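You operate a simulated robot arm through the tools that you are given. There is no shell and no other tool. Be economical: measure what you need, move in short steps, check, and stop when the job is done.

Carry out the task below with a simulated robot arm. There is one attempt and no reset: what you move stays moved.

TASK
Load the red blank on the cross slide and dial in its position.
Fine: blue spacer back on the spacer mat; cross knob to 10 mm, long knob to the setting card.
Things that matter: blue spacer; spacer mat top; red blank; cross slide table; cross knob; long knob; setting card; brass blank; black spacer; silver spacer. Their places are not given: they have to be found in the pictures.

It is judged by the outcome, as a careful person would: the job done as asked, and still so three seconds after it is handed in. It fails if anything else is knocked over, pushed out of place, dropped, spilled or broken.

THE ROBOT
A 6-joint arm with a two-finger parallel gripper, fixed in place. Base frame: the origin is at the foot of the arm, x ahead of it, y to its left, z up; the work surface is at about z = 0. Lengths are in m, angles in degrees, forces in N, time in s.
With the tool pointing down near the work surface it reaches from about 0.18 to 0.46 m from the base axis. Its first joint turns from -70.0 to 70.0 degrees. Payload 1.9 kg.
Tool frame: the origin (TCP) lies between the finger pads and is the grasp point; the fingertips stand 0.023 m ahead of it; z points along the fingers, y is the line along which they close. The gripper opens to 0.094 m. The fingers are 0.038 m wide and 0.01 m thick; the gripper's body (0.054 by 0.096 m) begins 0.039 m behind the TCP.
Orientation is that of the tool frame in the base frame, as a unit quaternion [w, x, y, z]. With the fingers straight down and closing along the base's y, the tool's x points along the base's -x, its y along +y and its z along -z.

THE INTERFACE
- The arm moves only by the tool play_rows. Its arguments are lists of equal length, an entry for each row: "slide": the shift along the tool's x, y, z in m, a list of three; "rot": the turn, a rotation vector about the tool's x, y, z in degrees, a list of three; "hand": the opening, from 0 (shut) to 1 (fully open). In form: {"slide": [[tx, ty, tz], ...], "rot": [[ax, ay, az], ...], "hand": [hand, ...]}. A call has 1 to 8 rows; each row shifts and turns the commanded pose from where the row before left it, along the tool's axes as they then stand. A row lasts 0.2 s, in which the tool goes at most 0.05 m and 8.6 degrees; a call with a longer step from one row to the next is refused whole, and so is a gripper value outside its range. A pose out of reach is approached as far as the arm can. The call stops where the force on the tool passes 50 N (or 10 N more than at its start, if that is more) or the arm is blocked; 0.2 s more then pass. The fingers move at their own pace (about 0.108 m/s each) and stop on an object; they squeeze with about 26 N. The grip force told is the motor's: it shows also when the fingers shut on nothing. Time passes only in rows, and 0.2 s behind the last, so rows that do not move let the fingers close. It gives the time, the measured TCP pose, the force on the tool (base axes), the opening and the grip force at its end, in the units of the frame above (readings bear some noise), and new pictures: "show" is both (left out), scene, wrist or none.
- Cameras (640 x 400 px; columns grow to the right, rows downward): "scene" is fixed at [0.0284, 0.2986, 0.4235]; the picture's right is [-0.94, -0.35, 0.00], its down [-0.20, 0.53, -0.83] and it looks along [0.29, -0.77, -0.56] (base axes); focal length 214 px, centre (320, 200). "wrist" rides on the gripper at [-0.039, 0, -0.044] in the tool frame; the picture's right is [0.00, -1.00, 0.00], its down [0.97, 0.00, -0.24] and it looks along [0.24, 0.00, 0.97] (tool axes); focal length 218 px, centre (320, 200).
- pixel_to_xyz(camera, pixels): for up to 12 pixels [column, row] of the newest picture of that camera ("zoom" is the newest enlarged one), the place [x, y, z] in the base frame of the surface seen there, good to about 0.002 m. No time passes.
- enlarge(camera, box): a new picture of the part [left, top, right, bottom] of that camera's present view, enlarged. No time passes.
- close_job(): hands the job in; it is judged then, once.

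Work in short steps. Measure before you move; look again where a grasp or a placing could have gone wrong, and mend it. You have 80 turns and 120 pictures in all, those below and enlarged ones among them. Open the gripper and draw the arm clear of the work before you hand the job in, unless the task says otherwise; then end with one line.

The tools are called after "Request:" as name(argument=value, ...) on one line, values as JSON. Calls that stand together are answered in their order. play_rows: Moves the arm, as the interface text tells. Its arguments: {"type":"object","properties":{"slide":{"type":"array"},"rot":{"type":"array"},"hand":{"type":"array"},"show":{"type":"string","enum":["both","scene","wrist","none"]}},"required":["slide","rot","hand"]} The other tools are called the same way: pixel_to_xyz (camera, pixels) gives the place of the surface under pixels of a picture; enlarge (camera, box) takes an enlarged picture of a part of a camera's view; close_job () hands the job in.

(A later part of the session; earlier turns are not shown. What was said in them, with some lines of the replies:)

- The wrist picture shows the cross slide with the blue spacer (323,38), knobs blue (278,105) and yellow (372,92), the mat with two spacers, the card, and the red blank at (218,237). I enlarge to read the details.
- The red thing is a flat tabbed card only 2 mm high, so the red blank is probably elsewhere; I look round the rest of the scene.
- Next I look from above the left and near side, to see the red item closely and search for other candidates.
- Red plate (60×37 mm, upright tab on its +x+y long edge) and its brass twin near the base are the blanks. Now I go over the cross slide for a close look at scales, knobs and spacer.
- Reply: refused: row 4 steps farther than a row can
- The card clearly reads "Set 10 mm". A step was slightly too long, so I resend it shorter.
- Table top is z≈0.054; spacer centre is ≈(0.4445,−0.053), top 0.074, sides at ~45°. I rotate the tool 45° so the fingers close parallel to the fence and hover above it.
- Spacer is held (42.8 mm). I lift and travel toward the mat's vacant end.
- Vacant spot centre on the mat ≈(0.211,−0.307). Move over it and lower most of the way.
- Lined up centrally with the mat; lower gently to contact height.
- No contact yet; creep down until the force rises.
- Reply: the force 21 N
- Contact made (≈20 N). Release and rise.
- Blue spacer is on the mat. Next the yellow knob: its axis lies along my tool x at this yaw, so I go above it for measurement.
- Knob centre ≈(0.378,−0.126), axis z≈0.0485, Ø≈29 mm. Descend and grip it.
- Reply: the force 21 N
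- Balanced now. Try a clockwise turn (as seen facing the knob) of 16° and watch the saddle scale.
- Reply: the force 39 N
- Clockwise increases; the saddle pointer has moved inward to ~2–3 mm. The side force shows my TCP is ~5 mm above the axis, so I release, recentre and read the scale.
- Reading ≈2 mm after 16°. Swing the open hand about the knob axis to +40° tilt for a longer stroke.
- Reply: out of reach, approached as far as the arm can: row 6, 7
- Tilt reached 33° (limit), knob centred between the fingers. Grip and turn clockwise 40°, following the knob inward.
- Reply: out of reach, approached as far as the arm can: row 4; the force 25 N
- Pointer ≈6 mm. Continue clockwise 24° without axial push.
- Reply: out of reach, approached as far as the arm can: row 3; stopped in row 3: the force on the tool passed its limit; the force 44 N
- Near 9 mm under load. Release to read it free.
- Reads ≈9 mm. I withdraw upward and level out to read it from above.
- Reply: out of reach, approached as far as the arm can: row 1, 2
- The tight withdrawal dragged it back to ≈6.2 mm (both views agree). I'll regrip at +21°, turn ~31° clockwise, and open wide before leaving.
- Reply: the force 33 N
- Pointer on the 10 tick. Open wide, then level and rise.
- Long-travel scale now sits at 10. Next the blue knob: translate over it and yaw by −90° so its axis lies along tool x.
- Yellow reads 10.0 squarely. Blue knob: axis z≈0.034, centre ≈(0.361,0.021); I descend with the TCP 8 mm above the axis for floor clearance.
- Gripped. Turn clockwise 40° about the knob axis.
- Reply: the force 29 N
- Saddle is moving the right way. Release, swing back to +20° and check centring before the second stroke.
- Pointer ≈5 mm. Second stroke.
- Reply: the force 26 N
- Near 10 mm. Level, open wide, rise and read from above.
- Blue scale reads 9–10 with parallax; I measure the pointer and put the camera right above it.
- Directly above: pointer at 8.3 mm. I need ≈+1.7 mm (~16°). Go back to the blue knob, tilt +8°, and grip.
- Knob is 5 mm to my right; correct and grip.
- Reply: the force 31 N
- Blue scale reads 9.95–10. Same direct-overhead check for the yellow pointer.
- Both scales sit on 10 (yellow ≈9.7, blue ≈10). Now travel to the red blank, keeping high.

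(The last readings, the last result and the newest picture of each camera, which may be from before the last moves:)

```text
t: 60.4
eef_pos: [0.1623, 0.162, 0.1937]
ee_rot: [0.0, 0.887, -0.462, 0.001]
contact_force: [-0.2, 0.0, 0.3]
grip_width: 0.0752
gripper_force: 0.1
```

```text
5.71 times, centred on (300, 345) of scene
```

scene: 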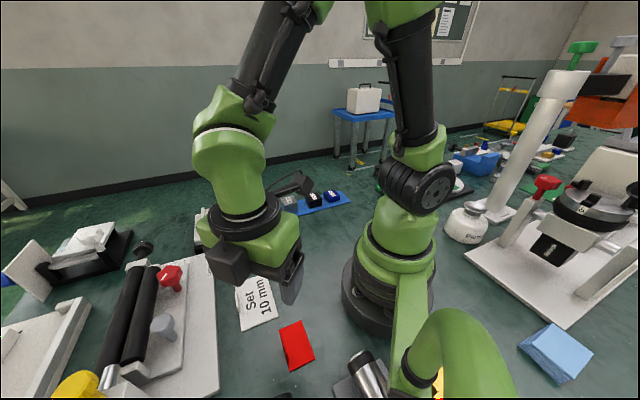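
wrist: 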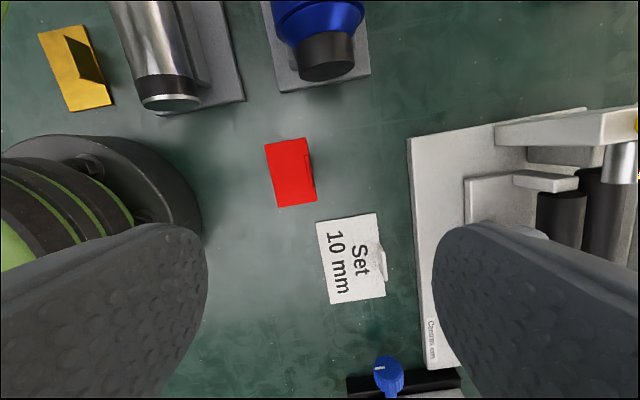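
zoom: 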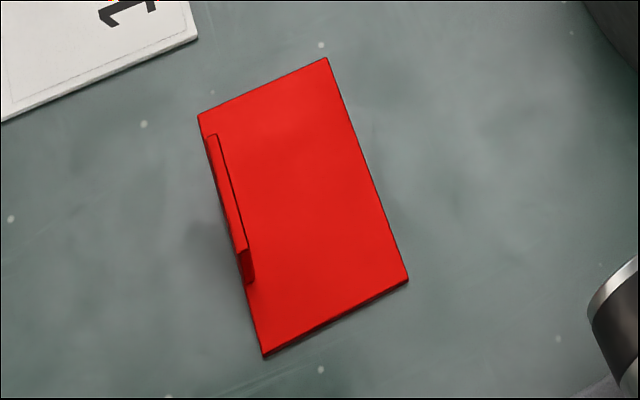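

Tab: centre (0.1466,0.1657), top z 0.0255, 31 mm long, along −45°. Square the tool to yaw 135° and descend part way.

Request:
play_rows(slide=[[0, 0, 0], [0, 0, 0], [-0.0137, 0.0085, 0.02], [0, 0, 0.04], [0, 0, 0.04], [0, 0, 0]], rot=[[0, 0, -5], [0, 0, -4.7], [0, 0, 0], [0, 0, 0], [0, 0, 0], [0, 0, 0]], hand=[0.6, 0.6, 0.5, 0.5, 0.5, 0.5])

```text
t: 61.8
eef_pos: [0.1454, 0.1674, 0.0942]
ee_rot: [0.001, 0.922, -0.386, 0.001]
contact_force: [-0.2, 0.0, 0.2]
grip_width: 0.047
gripper_force: 0.1
```

scene: 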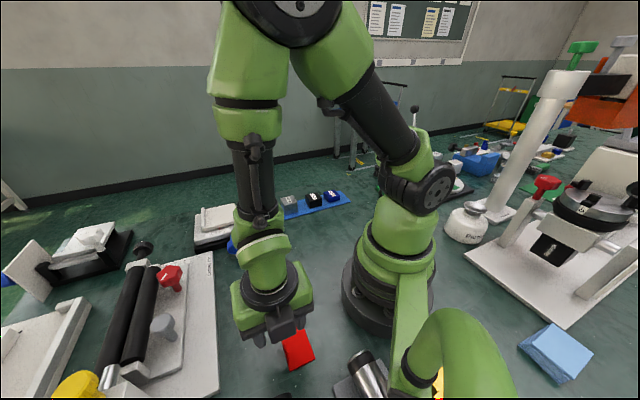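
wrist: 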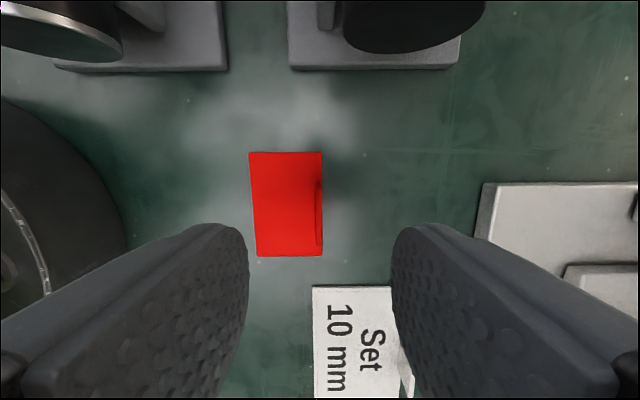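

Request:
pixel_to_xyz(camera="wrist", pixels=[[415, 50], [380, 45], [350, 30], [110, 55], [60, 50], [150, 25], [375, 62], [150, 65], [319, 190], [319, 240]])

Request:
enlarge(camera="scene", box=[200, 200, 420, 400])

```text
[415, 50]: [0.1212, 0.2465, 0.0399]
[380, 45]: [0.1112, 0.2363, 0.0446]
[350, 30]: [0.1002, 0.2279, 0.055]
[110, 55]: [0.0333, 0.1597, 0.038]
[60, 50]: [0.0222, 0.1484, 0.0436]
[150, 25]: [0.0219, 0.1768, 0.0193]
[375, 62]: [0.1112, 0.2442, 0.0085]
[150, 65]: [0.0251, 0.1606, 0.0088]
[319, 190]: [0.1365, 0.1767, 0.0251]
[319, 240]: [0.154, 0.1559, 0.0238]
```

```text
2.00 times, centred on (310, 300) of scene
```

zoom: 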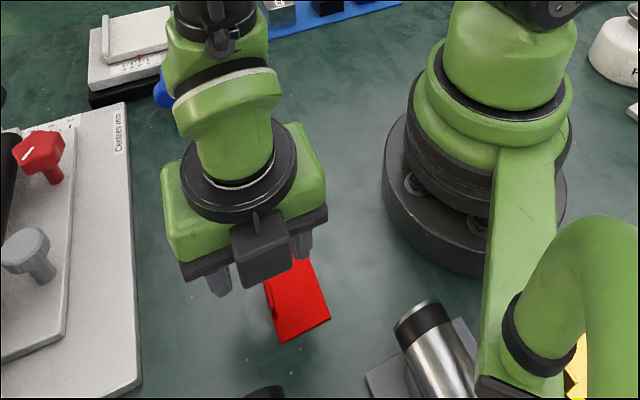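

Camera housing clears the bottle cap by ~15 mm. Descend and pinch the tab.

Request:
play_rows(slide=[[0.003, 0, 0.03], [0, 0, 0.025], [0, 0, 0.009], [0, 0, 0], [0, 0, 0], [0, 0, 0], [0, 0, 0]], rot=[[0, 0, 0], [0, 0, 0], [0, 0, 0], [0, 0, 0], [0, 0, 0], [0, 0, 0], [0, 0, 0]], hand=[0.5, 0.5, 0.5, 0.3, 0, 0, 0])

```text
t: 63.4
eef_pos: [0.1489, 0.1641, 0.0307]
ee_rot: [0.0, 0.922, -0.387, 0.001]
contact_force: [0.0, -0.8, 0.7]
grip_width: 0.0026
gripper_force: 25.7
```

scene: 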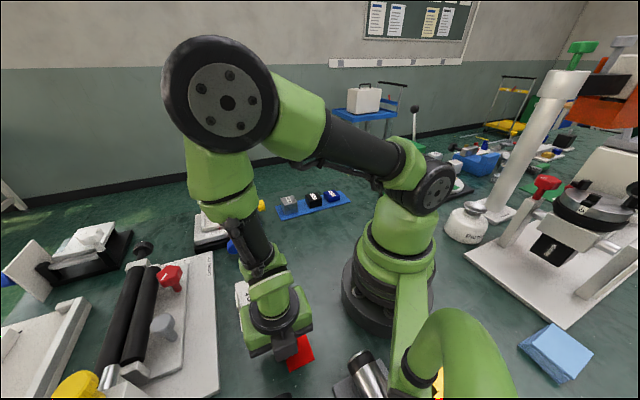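
wrist: 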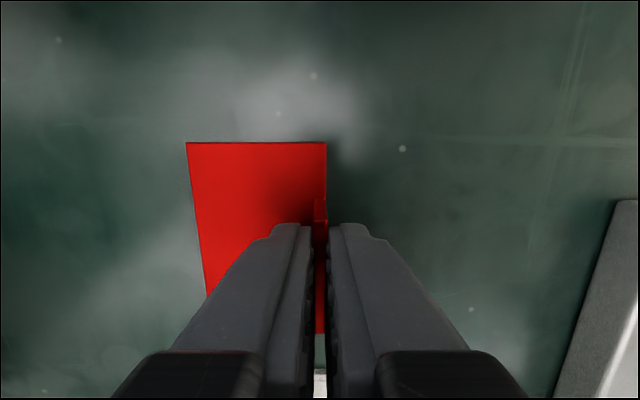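

Tab pinched (2.6 mm). Lift and move out over the card area before turning.

Request:
play_rows(slide=[[0, 0, -0.02], [0, 0, -0.04], [0, 0, -0.045], [0, 0, -0.03], [0.034, -0.0118, 0], [0.034, -0.0118, 0], [0.034, -0.0118, 0], [0.034, -0.0118, 0]], rot=[[0, 0, 0], [0, 0, 0], [0, 0, 0], [0, 0, 0], [0, 0, 0], [0, 0, 0], [0, 0, 0], [0, 0, 0]], hand=[0, 0, 0, 0, 0, 0, 0, 0])

```text
t: 65.2
eef_pos: [0.2756, 0.0996, 0.1649]
ee_rot: [0.001, 0.923, -0.386, 0.001]
contact_force: [-0.4, 0.2, 0.3]
grip_width: 0.003
gripper_force: 26.4
```

scene: 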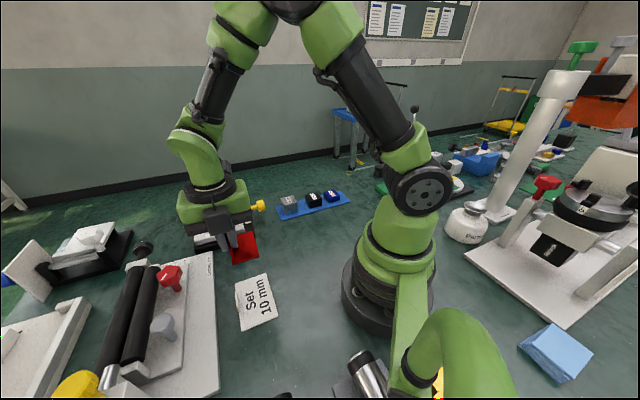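
wrist: 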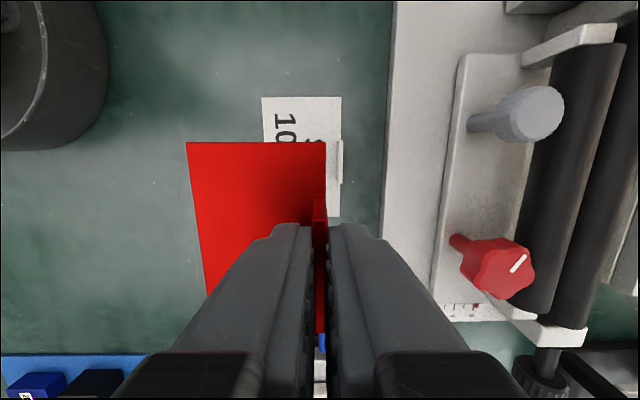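

Blank held level. Turn 180° (reverse way) toward yaw −45°.

Request:
play_rows(slide=[[0, 0, 0], [0, 0, 0], [0, 0, 0], [0, 0, 0], [0, 0, 0], [0, 0, 0], [0, 0, 0], [0, 0, 0]], rot=[[0, 0, 8.2], [0, 0, 8.2], [0, 0, 8.2], [0, 0, 8.2], [0, 0, 8.2], [0, 0, 8.2], [0, 0, 8.2], [0, 0, 8.2]], hand=[0, 0, 0, 0, 0, 0, 0, 0], show="none")

Request:
play_rows(slide=[[0, 0, 0], [0, 0, 0], [0, 0, 0], [0, 0, 0], [0, 0, 0], [0, 0, 0], [0, 0, 0], [0, 0, 0]], rot=[[0, 0, 8.2], [0, 0, 8.2], [0, 0, 8.2], [0, 0, 8.2], [0, 0, 8.2], [0, 0, 8.2], [0, 0, 8.2], [0, 0, 8.2]], hand=[0, 0, 0, 0, 0, 0, 0, 0], show="none")

Request:
play_rows(slide=[[0, 0, 0], [0, 0, 0], [0, 0, 0], [0, 0, 0], [0, 0, 0], [0, 0, 0], [0, 0, 0]], rot=[[0, 0, 8.2], [0, 0, 8.2], [0, 0, 8.2], [0, 0, 8.2], [0, 0, 8.2], [0, 0, 8.2], [0, 0, 0]], hand=[0, 0, 0, 0, 0, 0, 0])

```text
t: 67.0
eef_pos: [0.2771, 0.0987, 0.1655]
ee_rot: [0.001, -0.565, 0.825, 0.0]
contact_force: [0.1, 0.5, -1.1]
grip_width: 0.0028
gripper_force: 26.2
```

```text
t: 68.8
eef_pos: [0.2775, 0.0993, 0.1657]
ee_rot: [0.001, -0.029, 1.0, -0.001]
contact_force: [0.0, 0.5, 0.1]
grip_width: 0.0028
gripper_force: 25.6
```

```text
t: 70.4
eef_pos: [0.2764, 0.0994, 0.1662]
ee_rot: [0.001, 0.39, 0.921, 0.0]
contact_force: [0.0, -0.1, 0.0]
grip_width: 0.003
gripper_force: 26.4
```

scene: 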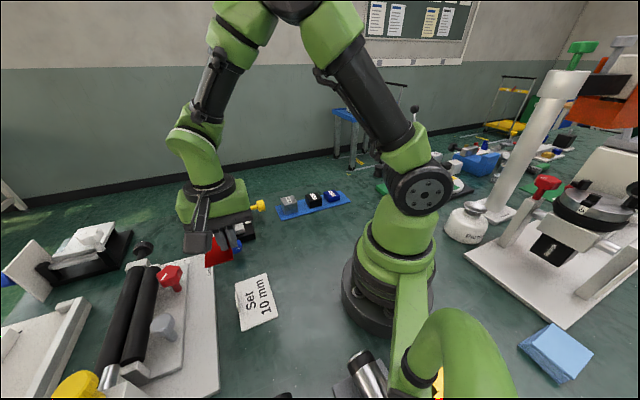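
wrist: 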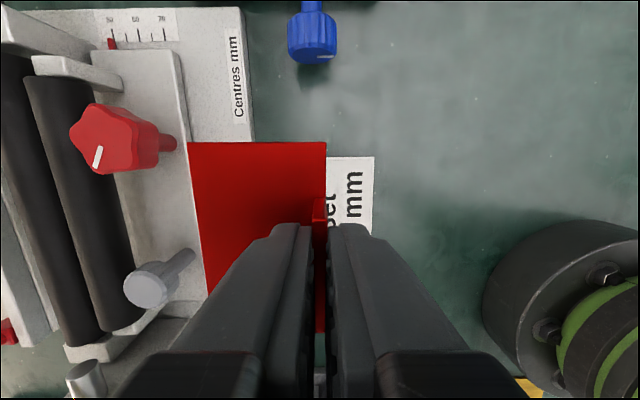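

Now straight along −tool x over the table.

Request:
play_rows(slide=[[-0.03, 0, 0], [-0.04, 0, 0], [-0.04, 0, 0], [-0.04, 0, 0], [-0.04, 0, 0], [-0.0415, 0, 0], [0, 0, 0.03], [0, 0, 0]], rot=[[0, 0, -0.8], [0, 0, 0], [0, 0, 0], [0, 0, 0], [0, 0, 0], [0, 0, 0], [0, 0, 0], [0, 0, 0]], hand=[0, 0, 0, 0, 0, 0, 0, 0])

Request:
enlarge(camera="scene", box=[180, 170, 290, 260])

```text
t: 72.2
eef_pos: [0.4394, -0.0635, 0.1327]
ee_rot: [0.0, 0.382, 0.924, 0.0]
contact_force: [-1.0, 0.4, 0.1]
grip_width: 0.0027
gripper_force: 26.0
```

scene: 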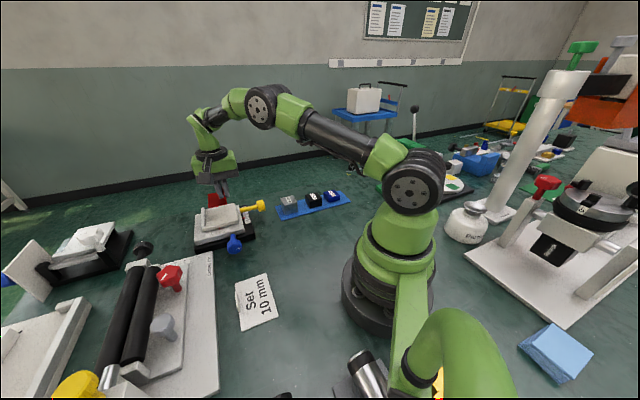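
wrist: 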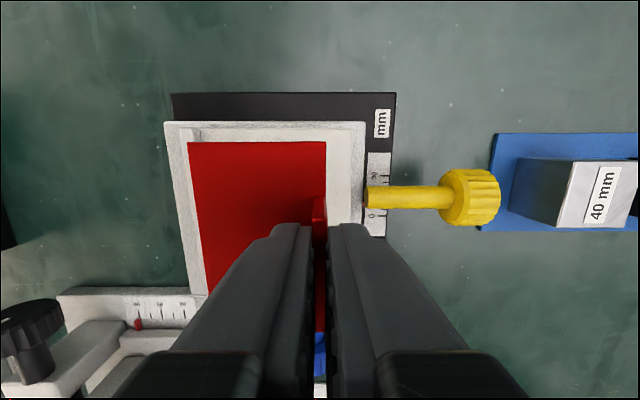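

```text
4.44 times, centred on (235, 215) of scene
```

zoom: 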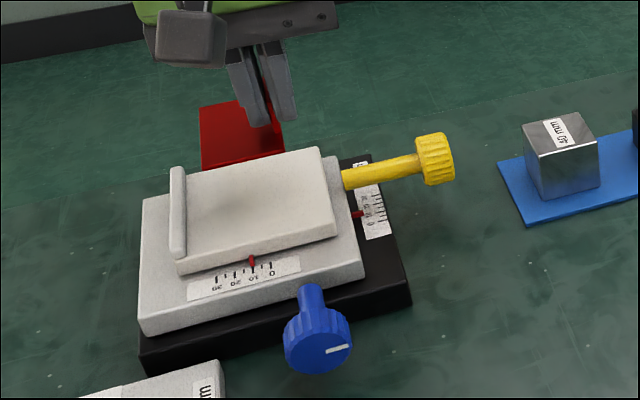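

Alignment good. Lower to near the table.

Request:
play_rows(slide=[[0, 0, 0.025], [0, 0, 0.015], [0, 0, 0.005], [0, 0, 0.0015], [0, 0, 0]], rot=[[0, 0, 0], [0, 0, 0], [0, 0, 0], [0, 0, 0], [0, 0, 0]], hand=[0, 0, 0, 0, 0])

Request:
enlarge(camera="scene", box=[180, 170, 290, 260])

```text
t: 73.4
eef_pos: [0.4408, -0.0643, 0.0896]
ee_rot: [0.001, 0.383, 0.924, 0.0]
contact_force: [-0.5, -0.3, -0.3]
grip_width: 0.0028
gripper_force: 26.2
```

scene: 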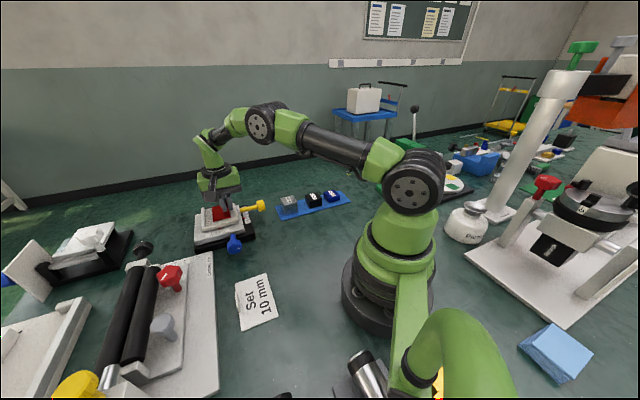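
wrist: 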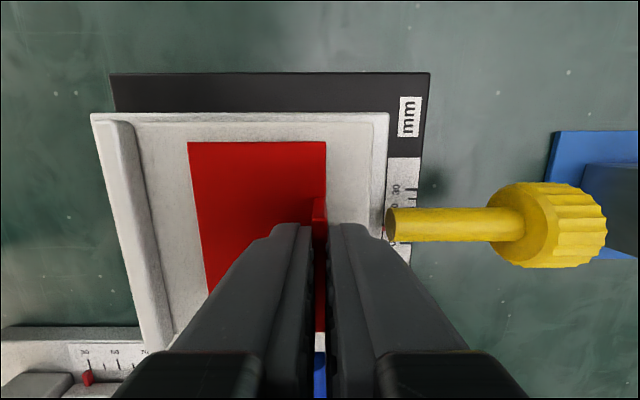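

```text
4.44 times, centred on (235, 215) of scene
```

zoom: 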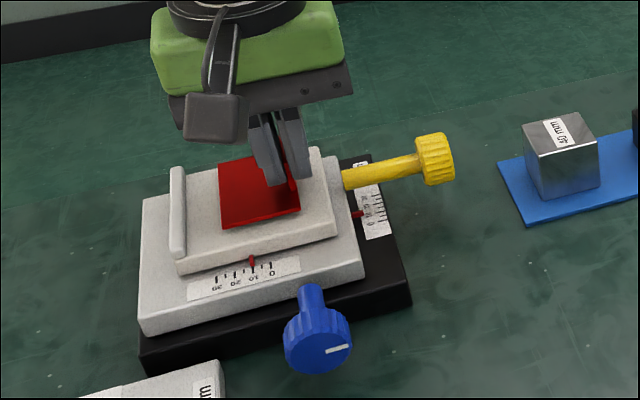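

Well within the table. Creep down ~4.5 mm to contact.

Request:
play_rows(slide=[[0, 0, 0.002], [0, 0, 0.0015], [0, 0, 0.0008], [0, 0, 0]], rot=[[0, 0, 0], [0, 0, 0], [0, 0, 0], [0, 0, 0]], hand=[0, 0, 0, 0], show="none")

```text
t: 74.4
eef_pos: [0.4412, -0.0647, 0.0871]
ee_rot: [0.001, 0.383, 0.924, 0.0]
contact_force: [-0.2, 0.1, -0.6]
grip_width: 0.0029
gripper_force: 25.7
```

Request:
play_rows(slide=[[0, 0, 0.001], [0, 0, 0.001], [0, 0, 0.0005], [0, 0, 0]], rot=[[0, 0, 0], [0, 0, 0], [0, 0, 0], [0, 0, 0]], hand=[0, 0, 0, 0], show="none")

```text
t: 75.4
eef_pos: [0.442, -0.0658, 0.0834]
ee_rot: [0.003, 0.384, 0.923, 0.0]
contact_force: [-1.6, 2.4, 34.6]
grip_width: 0.003
gripper_force: 25.6
```

Contact. Relieve slightly, open modestly (30 mm), and rise.

Request:
play_rows(slide=[[0, 0, -0.0015], [0, 0, 0], [0, 0, 0], [0, 0, -0.02], [0, 0, -0.035], [0, 0, -0.035], [0, 0, 0]], rot=[[0, 0, 0], [0, 0, 0], [0, 0, 0], [0, 0, 0], [0, 0, 0], [0, 0, 0], [0, 0, 0]], hand=[0, 0.3, 0.3, 0.3, 0.3, 0.3, 0.3])

Request:
enlarge(camera="scene", box=[180, 170, 290, 260])

```text
t: 77.0
eef_pos: [0.4405, -0.0663, 0.1734]
ee_rot: [0.001, 0.383, 0.924, 0.0]
contact_force: [0.6, -0.5, 0.8]
grip_width: 0.0283
gripper_force: 0.1
```

scene: 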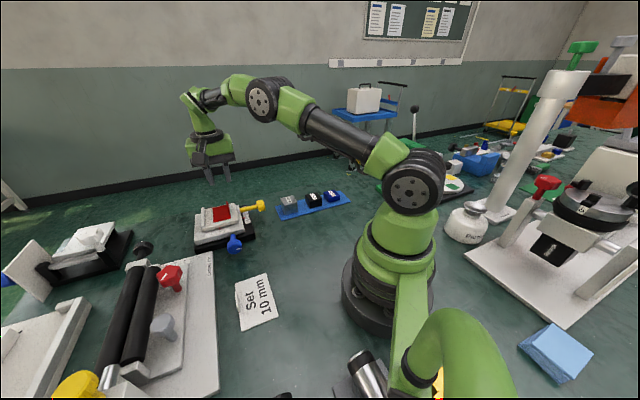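
wrist: 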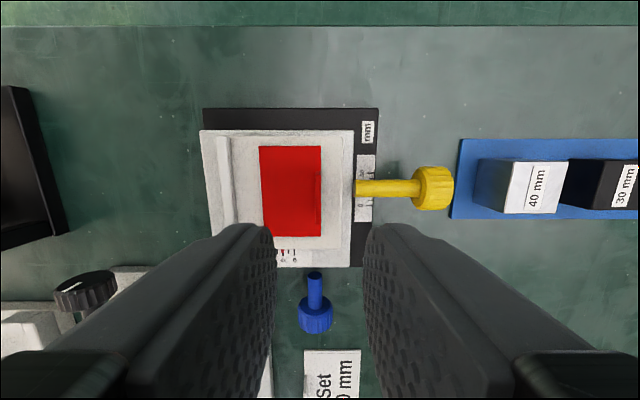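

```text
4.44 times, centred on (235, 215) of scene
```

zoom: 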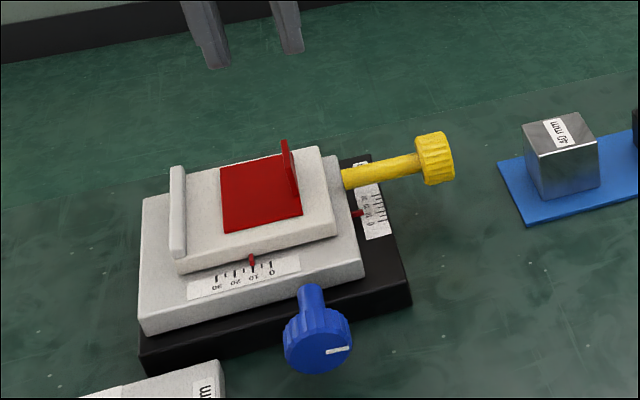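

Blank is on the table. Re-read both scales from directly above.

Request:
play_rows(slide=[[0.0214, -0.02, 0.005], [0.0214, -0.02, 0.005], [0, 0, 0]], rot=[[0, 0, 0], [0, 0, 0], [0, 0, 0]], hand=[0.8, 0.8, 0.8], show="wrist")

Request:
enlarge(camera="wrist", box=[280, 110, 360, 180])

Request:
play_rows(slide=[[0.017, 0.036, 0], [0.017, 0.036, 0], [0, 0, 0]], rot=[[0, 0, 0], [0, 0, 0], [0, 0, 0]], hand=[0.8, 0.8, 0.8], show="wrist")

Request:
enlarge(camera="wrist", box=[280, 120, 360, 190])

```text
t: 77.8
eef_pos: [0.3821, -0.0644, 0.1619]
ee_rot: [0.001, 0.383, 0.924, 0.001]
contact_force: [0.2, 0.3, -0.1]
grip_width: 0.0753
gripper_force: 0.2
```

wrist: 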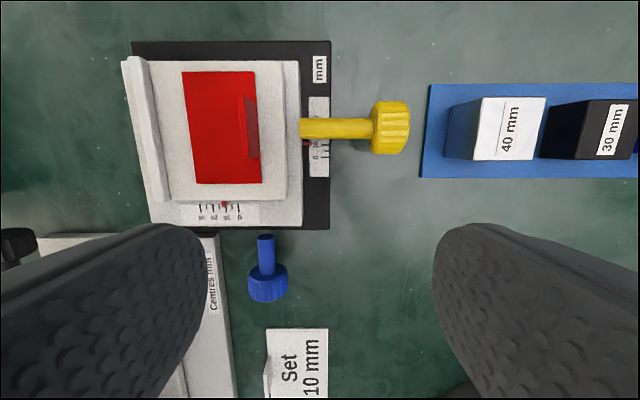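

```text
5.71 times, centred on (320, 145) of wrist
```

zoom: 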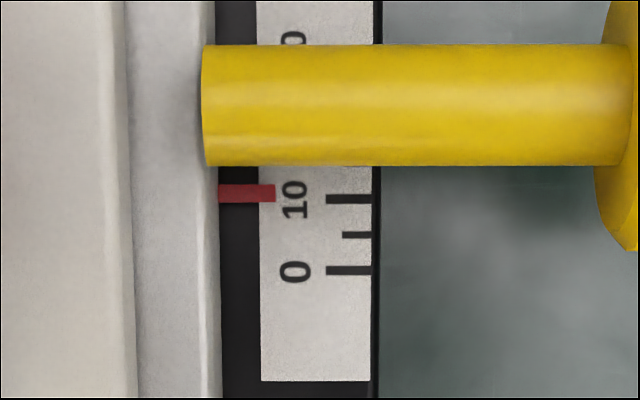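

```text
t: 78.6
eef_pos: [0.4095, 0.0117, 0.1624]
ee_rot: [0.001, 0.383, 0.924, -0.001]
contact_force: [0.1, -0.3, 1.0]
grip_width: 0.0751
gripper_force: 0.0
```

wrist: 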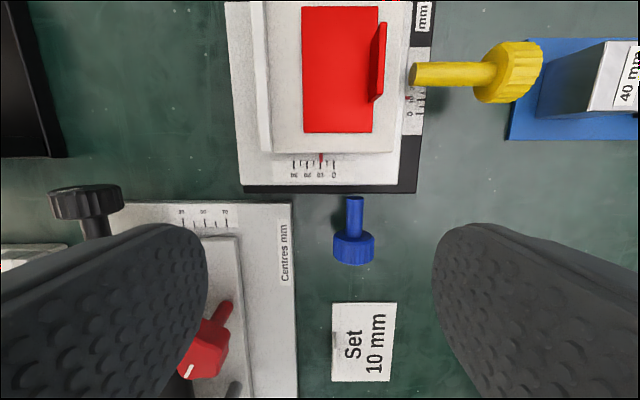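

```text
5.71 times, centred on (320, 155) of wrist
```

zoom: 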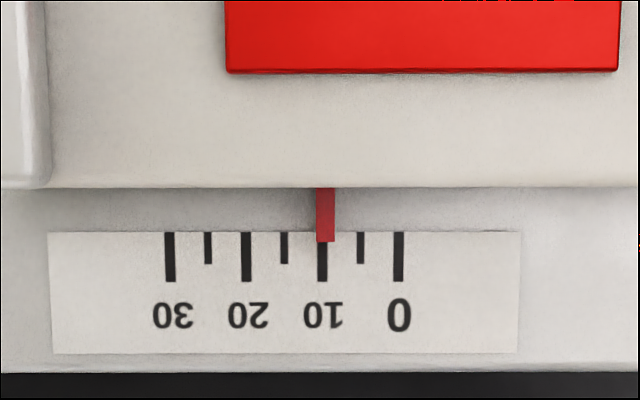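

Placing the blank nudged the saddle: blue scale ≈10.75, yellow ≈9.55. I'll trim the blue knob back ~7° first; descend and check the pose before gripping.

Request:
play_rows(slide=[[0.0205, -0.014, 0], [0.0205, -0.014, 0], [0, 0, 0.035], [0, 0, 0.035], [0, 0, 0.03], [0, 0, 0.02], [0, 0, 0], [0, 0, 0]], rot=[[0, 0, 0], [0, 0, 0], [0, 0, 0], [0, 0, 0], [0, 0, 0], [0, 0, 0], [0, 0, 0], [0, 0, 0]], hand=[0.8, 0.8, 0.8, 0.8, 0.8, 0.8, 0.8, 0.8], show="none")

```text
t: 80.4
eef_pos: [0.3614, 0.0239, 0.0436]
ee_rot: [0.001, 0.383, 0.924, 0.0]
contact_force: [0.5, -0.3, 0.2]
grip_width: 0.0753
gripper_force: 0.1
```

Request:
play_rows(slide=[[0, -0.0025, 0.001], [0, 0, 0], [0, 0, 0], [0, 0, 0]], rot=[[0, 0, 0], [0, 0, 0], [0, 0, 0], [0, 0, 0]], hand=[0.6, 0, 0, 0], show="none")

```text
t: 81.4
eef_pos: [0.3611, 0.0221, 0.0434]
ee_rot: [0.002, 0.382, 0.924, 0.001]
contact_force: [16.5, 23.0, -3.0]
grip_width: 0.0333
gripper_force: 45.0
```

Request:
play_rows(slide=[[0, 0.0015, 0], [0, 0, 0]], rot=[[0, 0, 0], [0, 0, 0]], hand=[0, 0], show="none")

Request:
play_rows(slide=[[0, 0.001, 0], [0, 0, 0]], rot=[[7, 0, 0], [0, 0, 0]], hand=[0, 0], show="none")

Request:
play_rows(slide=[[0, 0, 0], [0, 0, 0], [0, -0.001, 0], [0, 0, -0.025], [0, 0, -0.04], [0, 0, -0.045], [0, 0, 0]], rot=[[0, 0, 0], [0, 0, 0], [-7, 0, 0], [0, 0, 0], [0, 0, 0], [0, 0, 0], [0, 0, 0]], hand=[0.8, 0.8, 0.8, 0.8, 0.8, 0.8, 0.8], show="none")

```text
t: 82.0
eef_pos: [0.3596, 0.0222, 0.0433]
ee_rot: [0.001, 0.383, 0.924, -0.001]
contact_force: [-1.1, 11.5, 22.2]
grip_width: 0.0336
gripper_force: 45.1
```

```text
t: 82.6
eef_pos: [0.3613, 0.0224, 0.0428]
ee_rot: [-0.021, 0.383, 0.922, -0.056]
contact_force: [23.5, 14.4, -3.0]
grip_width: 0.0333
gripper_force: 44.7
```

```text
t: 84.2
eef_pos: [0.3582, 0.0218, 0.1519]
ee_rot: [0.001, 0.384, 0.923, 0.0]
contact_force: [-0.1, -0.1, 0.8]
grip_width: 0.0752
gripper_force: 0.0
```

Request:
play_rows(slide=[[-0.039, -0.0218, 0], [-0.039, -0.0218, 0], [0, 0, 0]], rot=[[0, 0, 0], [0, 0, 0], [0, 0, 0]], hand=[0.8, 0.8, 0.8], show="none")

Request:
enlarge(camera="wrist", box=[200, 110, 360, 230])

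```text
t: 85.0
eef_pos: [0.3789, -0.0634, 0.1524]
ee_rot: [0.001, 0.383, 0.924, -0.001]
contact_force: [0.4, -0.7, 0.2]
grip_width: 0.0755
gripper_force: 0.0
```

```text
3.33 times, centred on (280, 170) of wrist
```

zoom: 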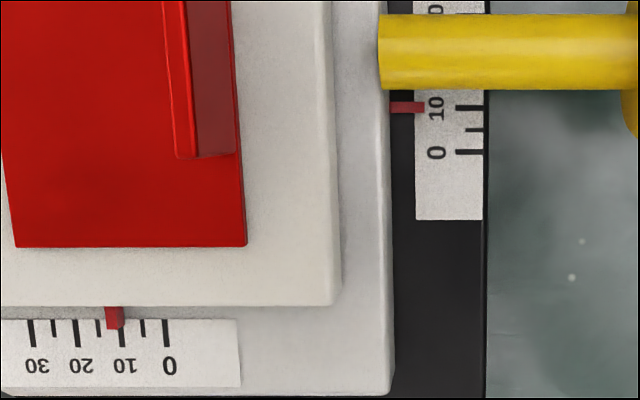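

Blue scale now exactly on 10, yellow ≈9.6–9.7. Raise and withdraw, then take a last look.

Request:
play_rows(slide=[[0, 0, -0.045], [0, 0, -0.045], [0.02, -0.035, -0.02], [0.02, -0.035, 0], [0.02, -0.035, 0], [0, 0, 0]], rot=[[0, 0, 0], [0, 0, 0], [0, 0, 0], [0, 0, 0], [0, 0, 0], [0, 0, 0]], hand=[1, 1, 1, 1, 1, 1], show="scene")

Request:
enlarge(camera="scene", box=[190, 175, 360, 265])

```text
t: 86.4
eef_pos: [0.2634, -0.0966, 0.2625]
ee_rot: [0.0, 0.383, 0.924, 0.0]
contact_force: [0.6, -0.4, -0.5]
grip_width: 0.0941
gripper_force: 0.0
```

scene: 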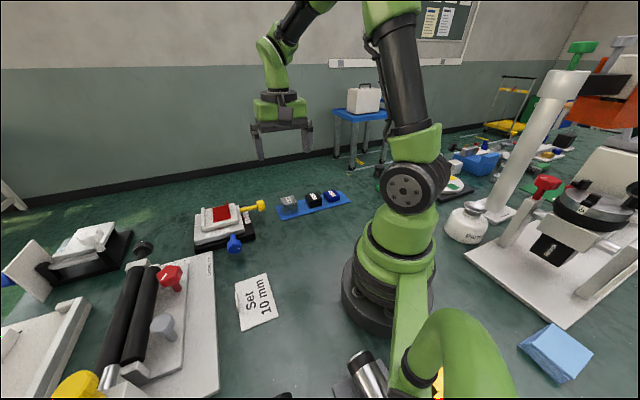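

```text
3.76 times, centred on (275, 220) of scene
```

zoom: 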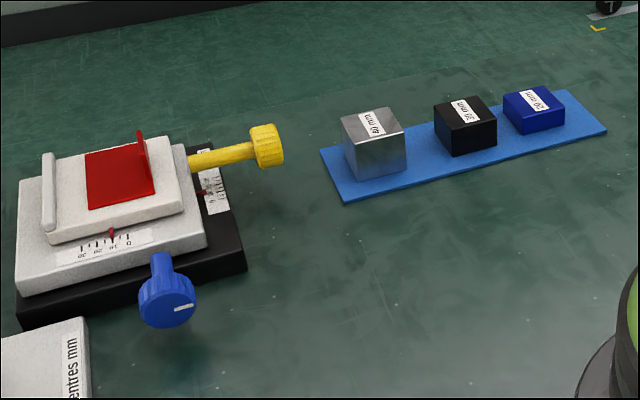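

All is in place: the blank is on the table, both scales are at about 10 mm, the spacer is on the mat, and the arm is clear with the gripper open.

Request:
close_job()

```text
The job is handed in.
```

The red blank is loaded on the cross slide table, the blue spacer is back on the spacer mat, and both scales are set to the 10 mm asked for (the card also reads 10 mm): the blue-knob scale reads 10.0 mm, the yellow-knob scale about 9.6 mm.
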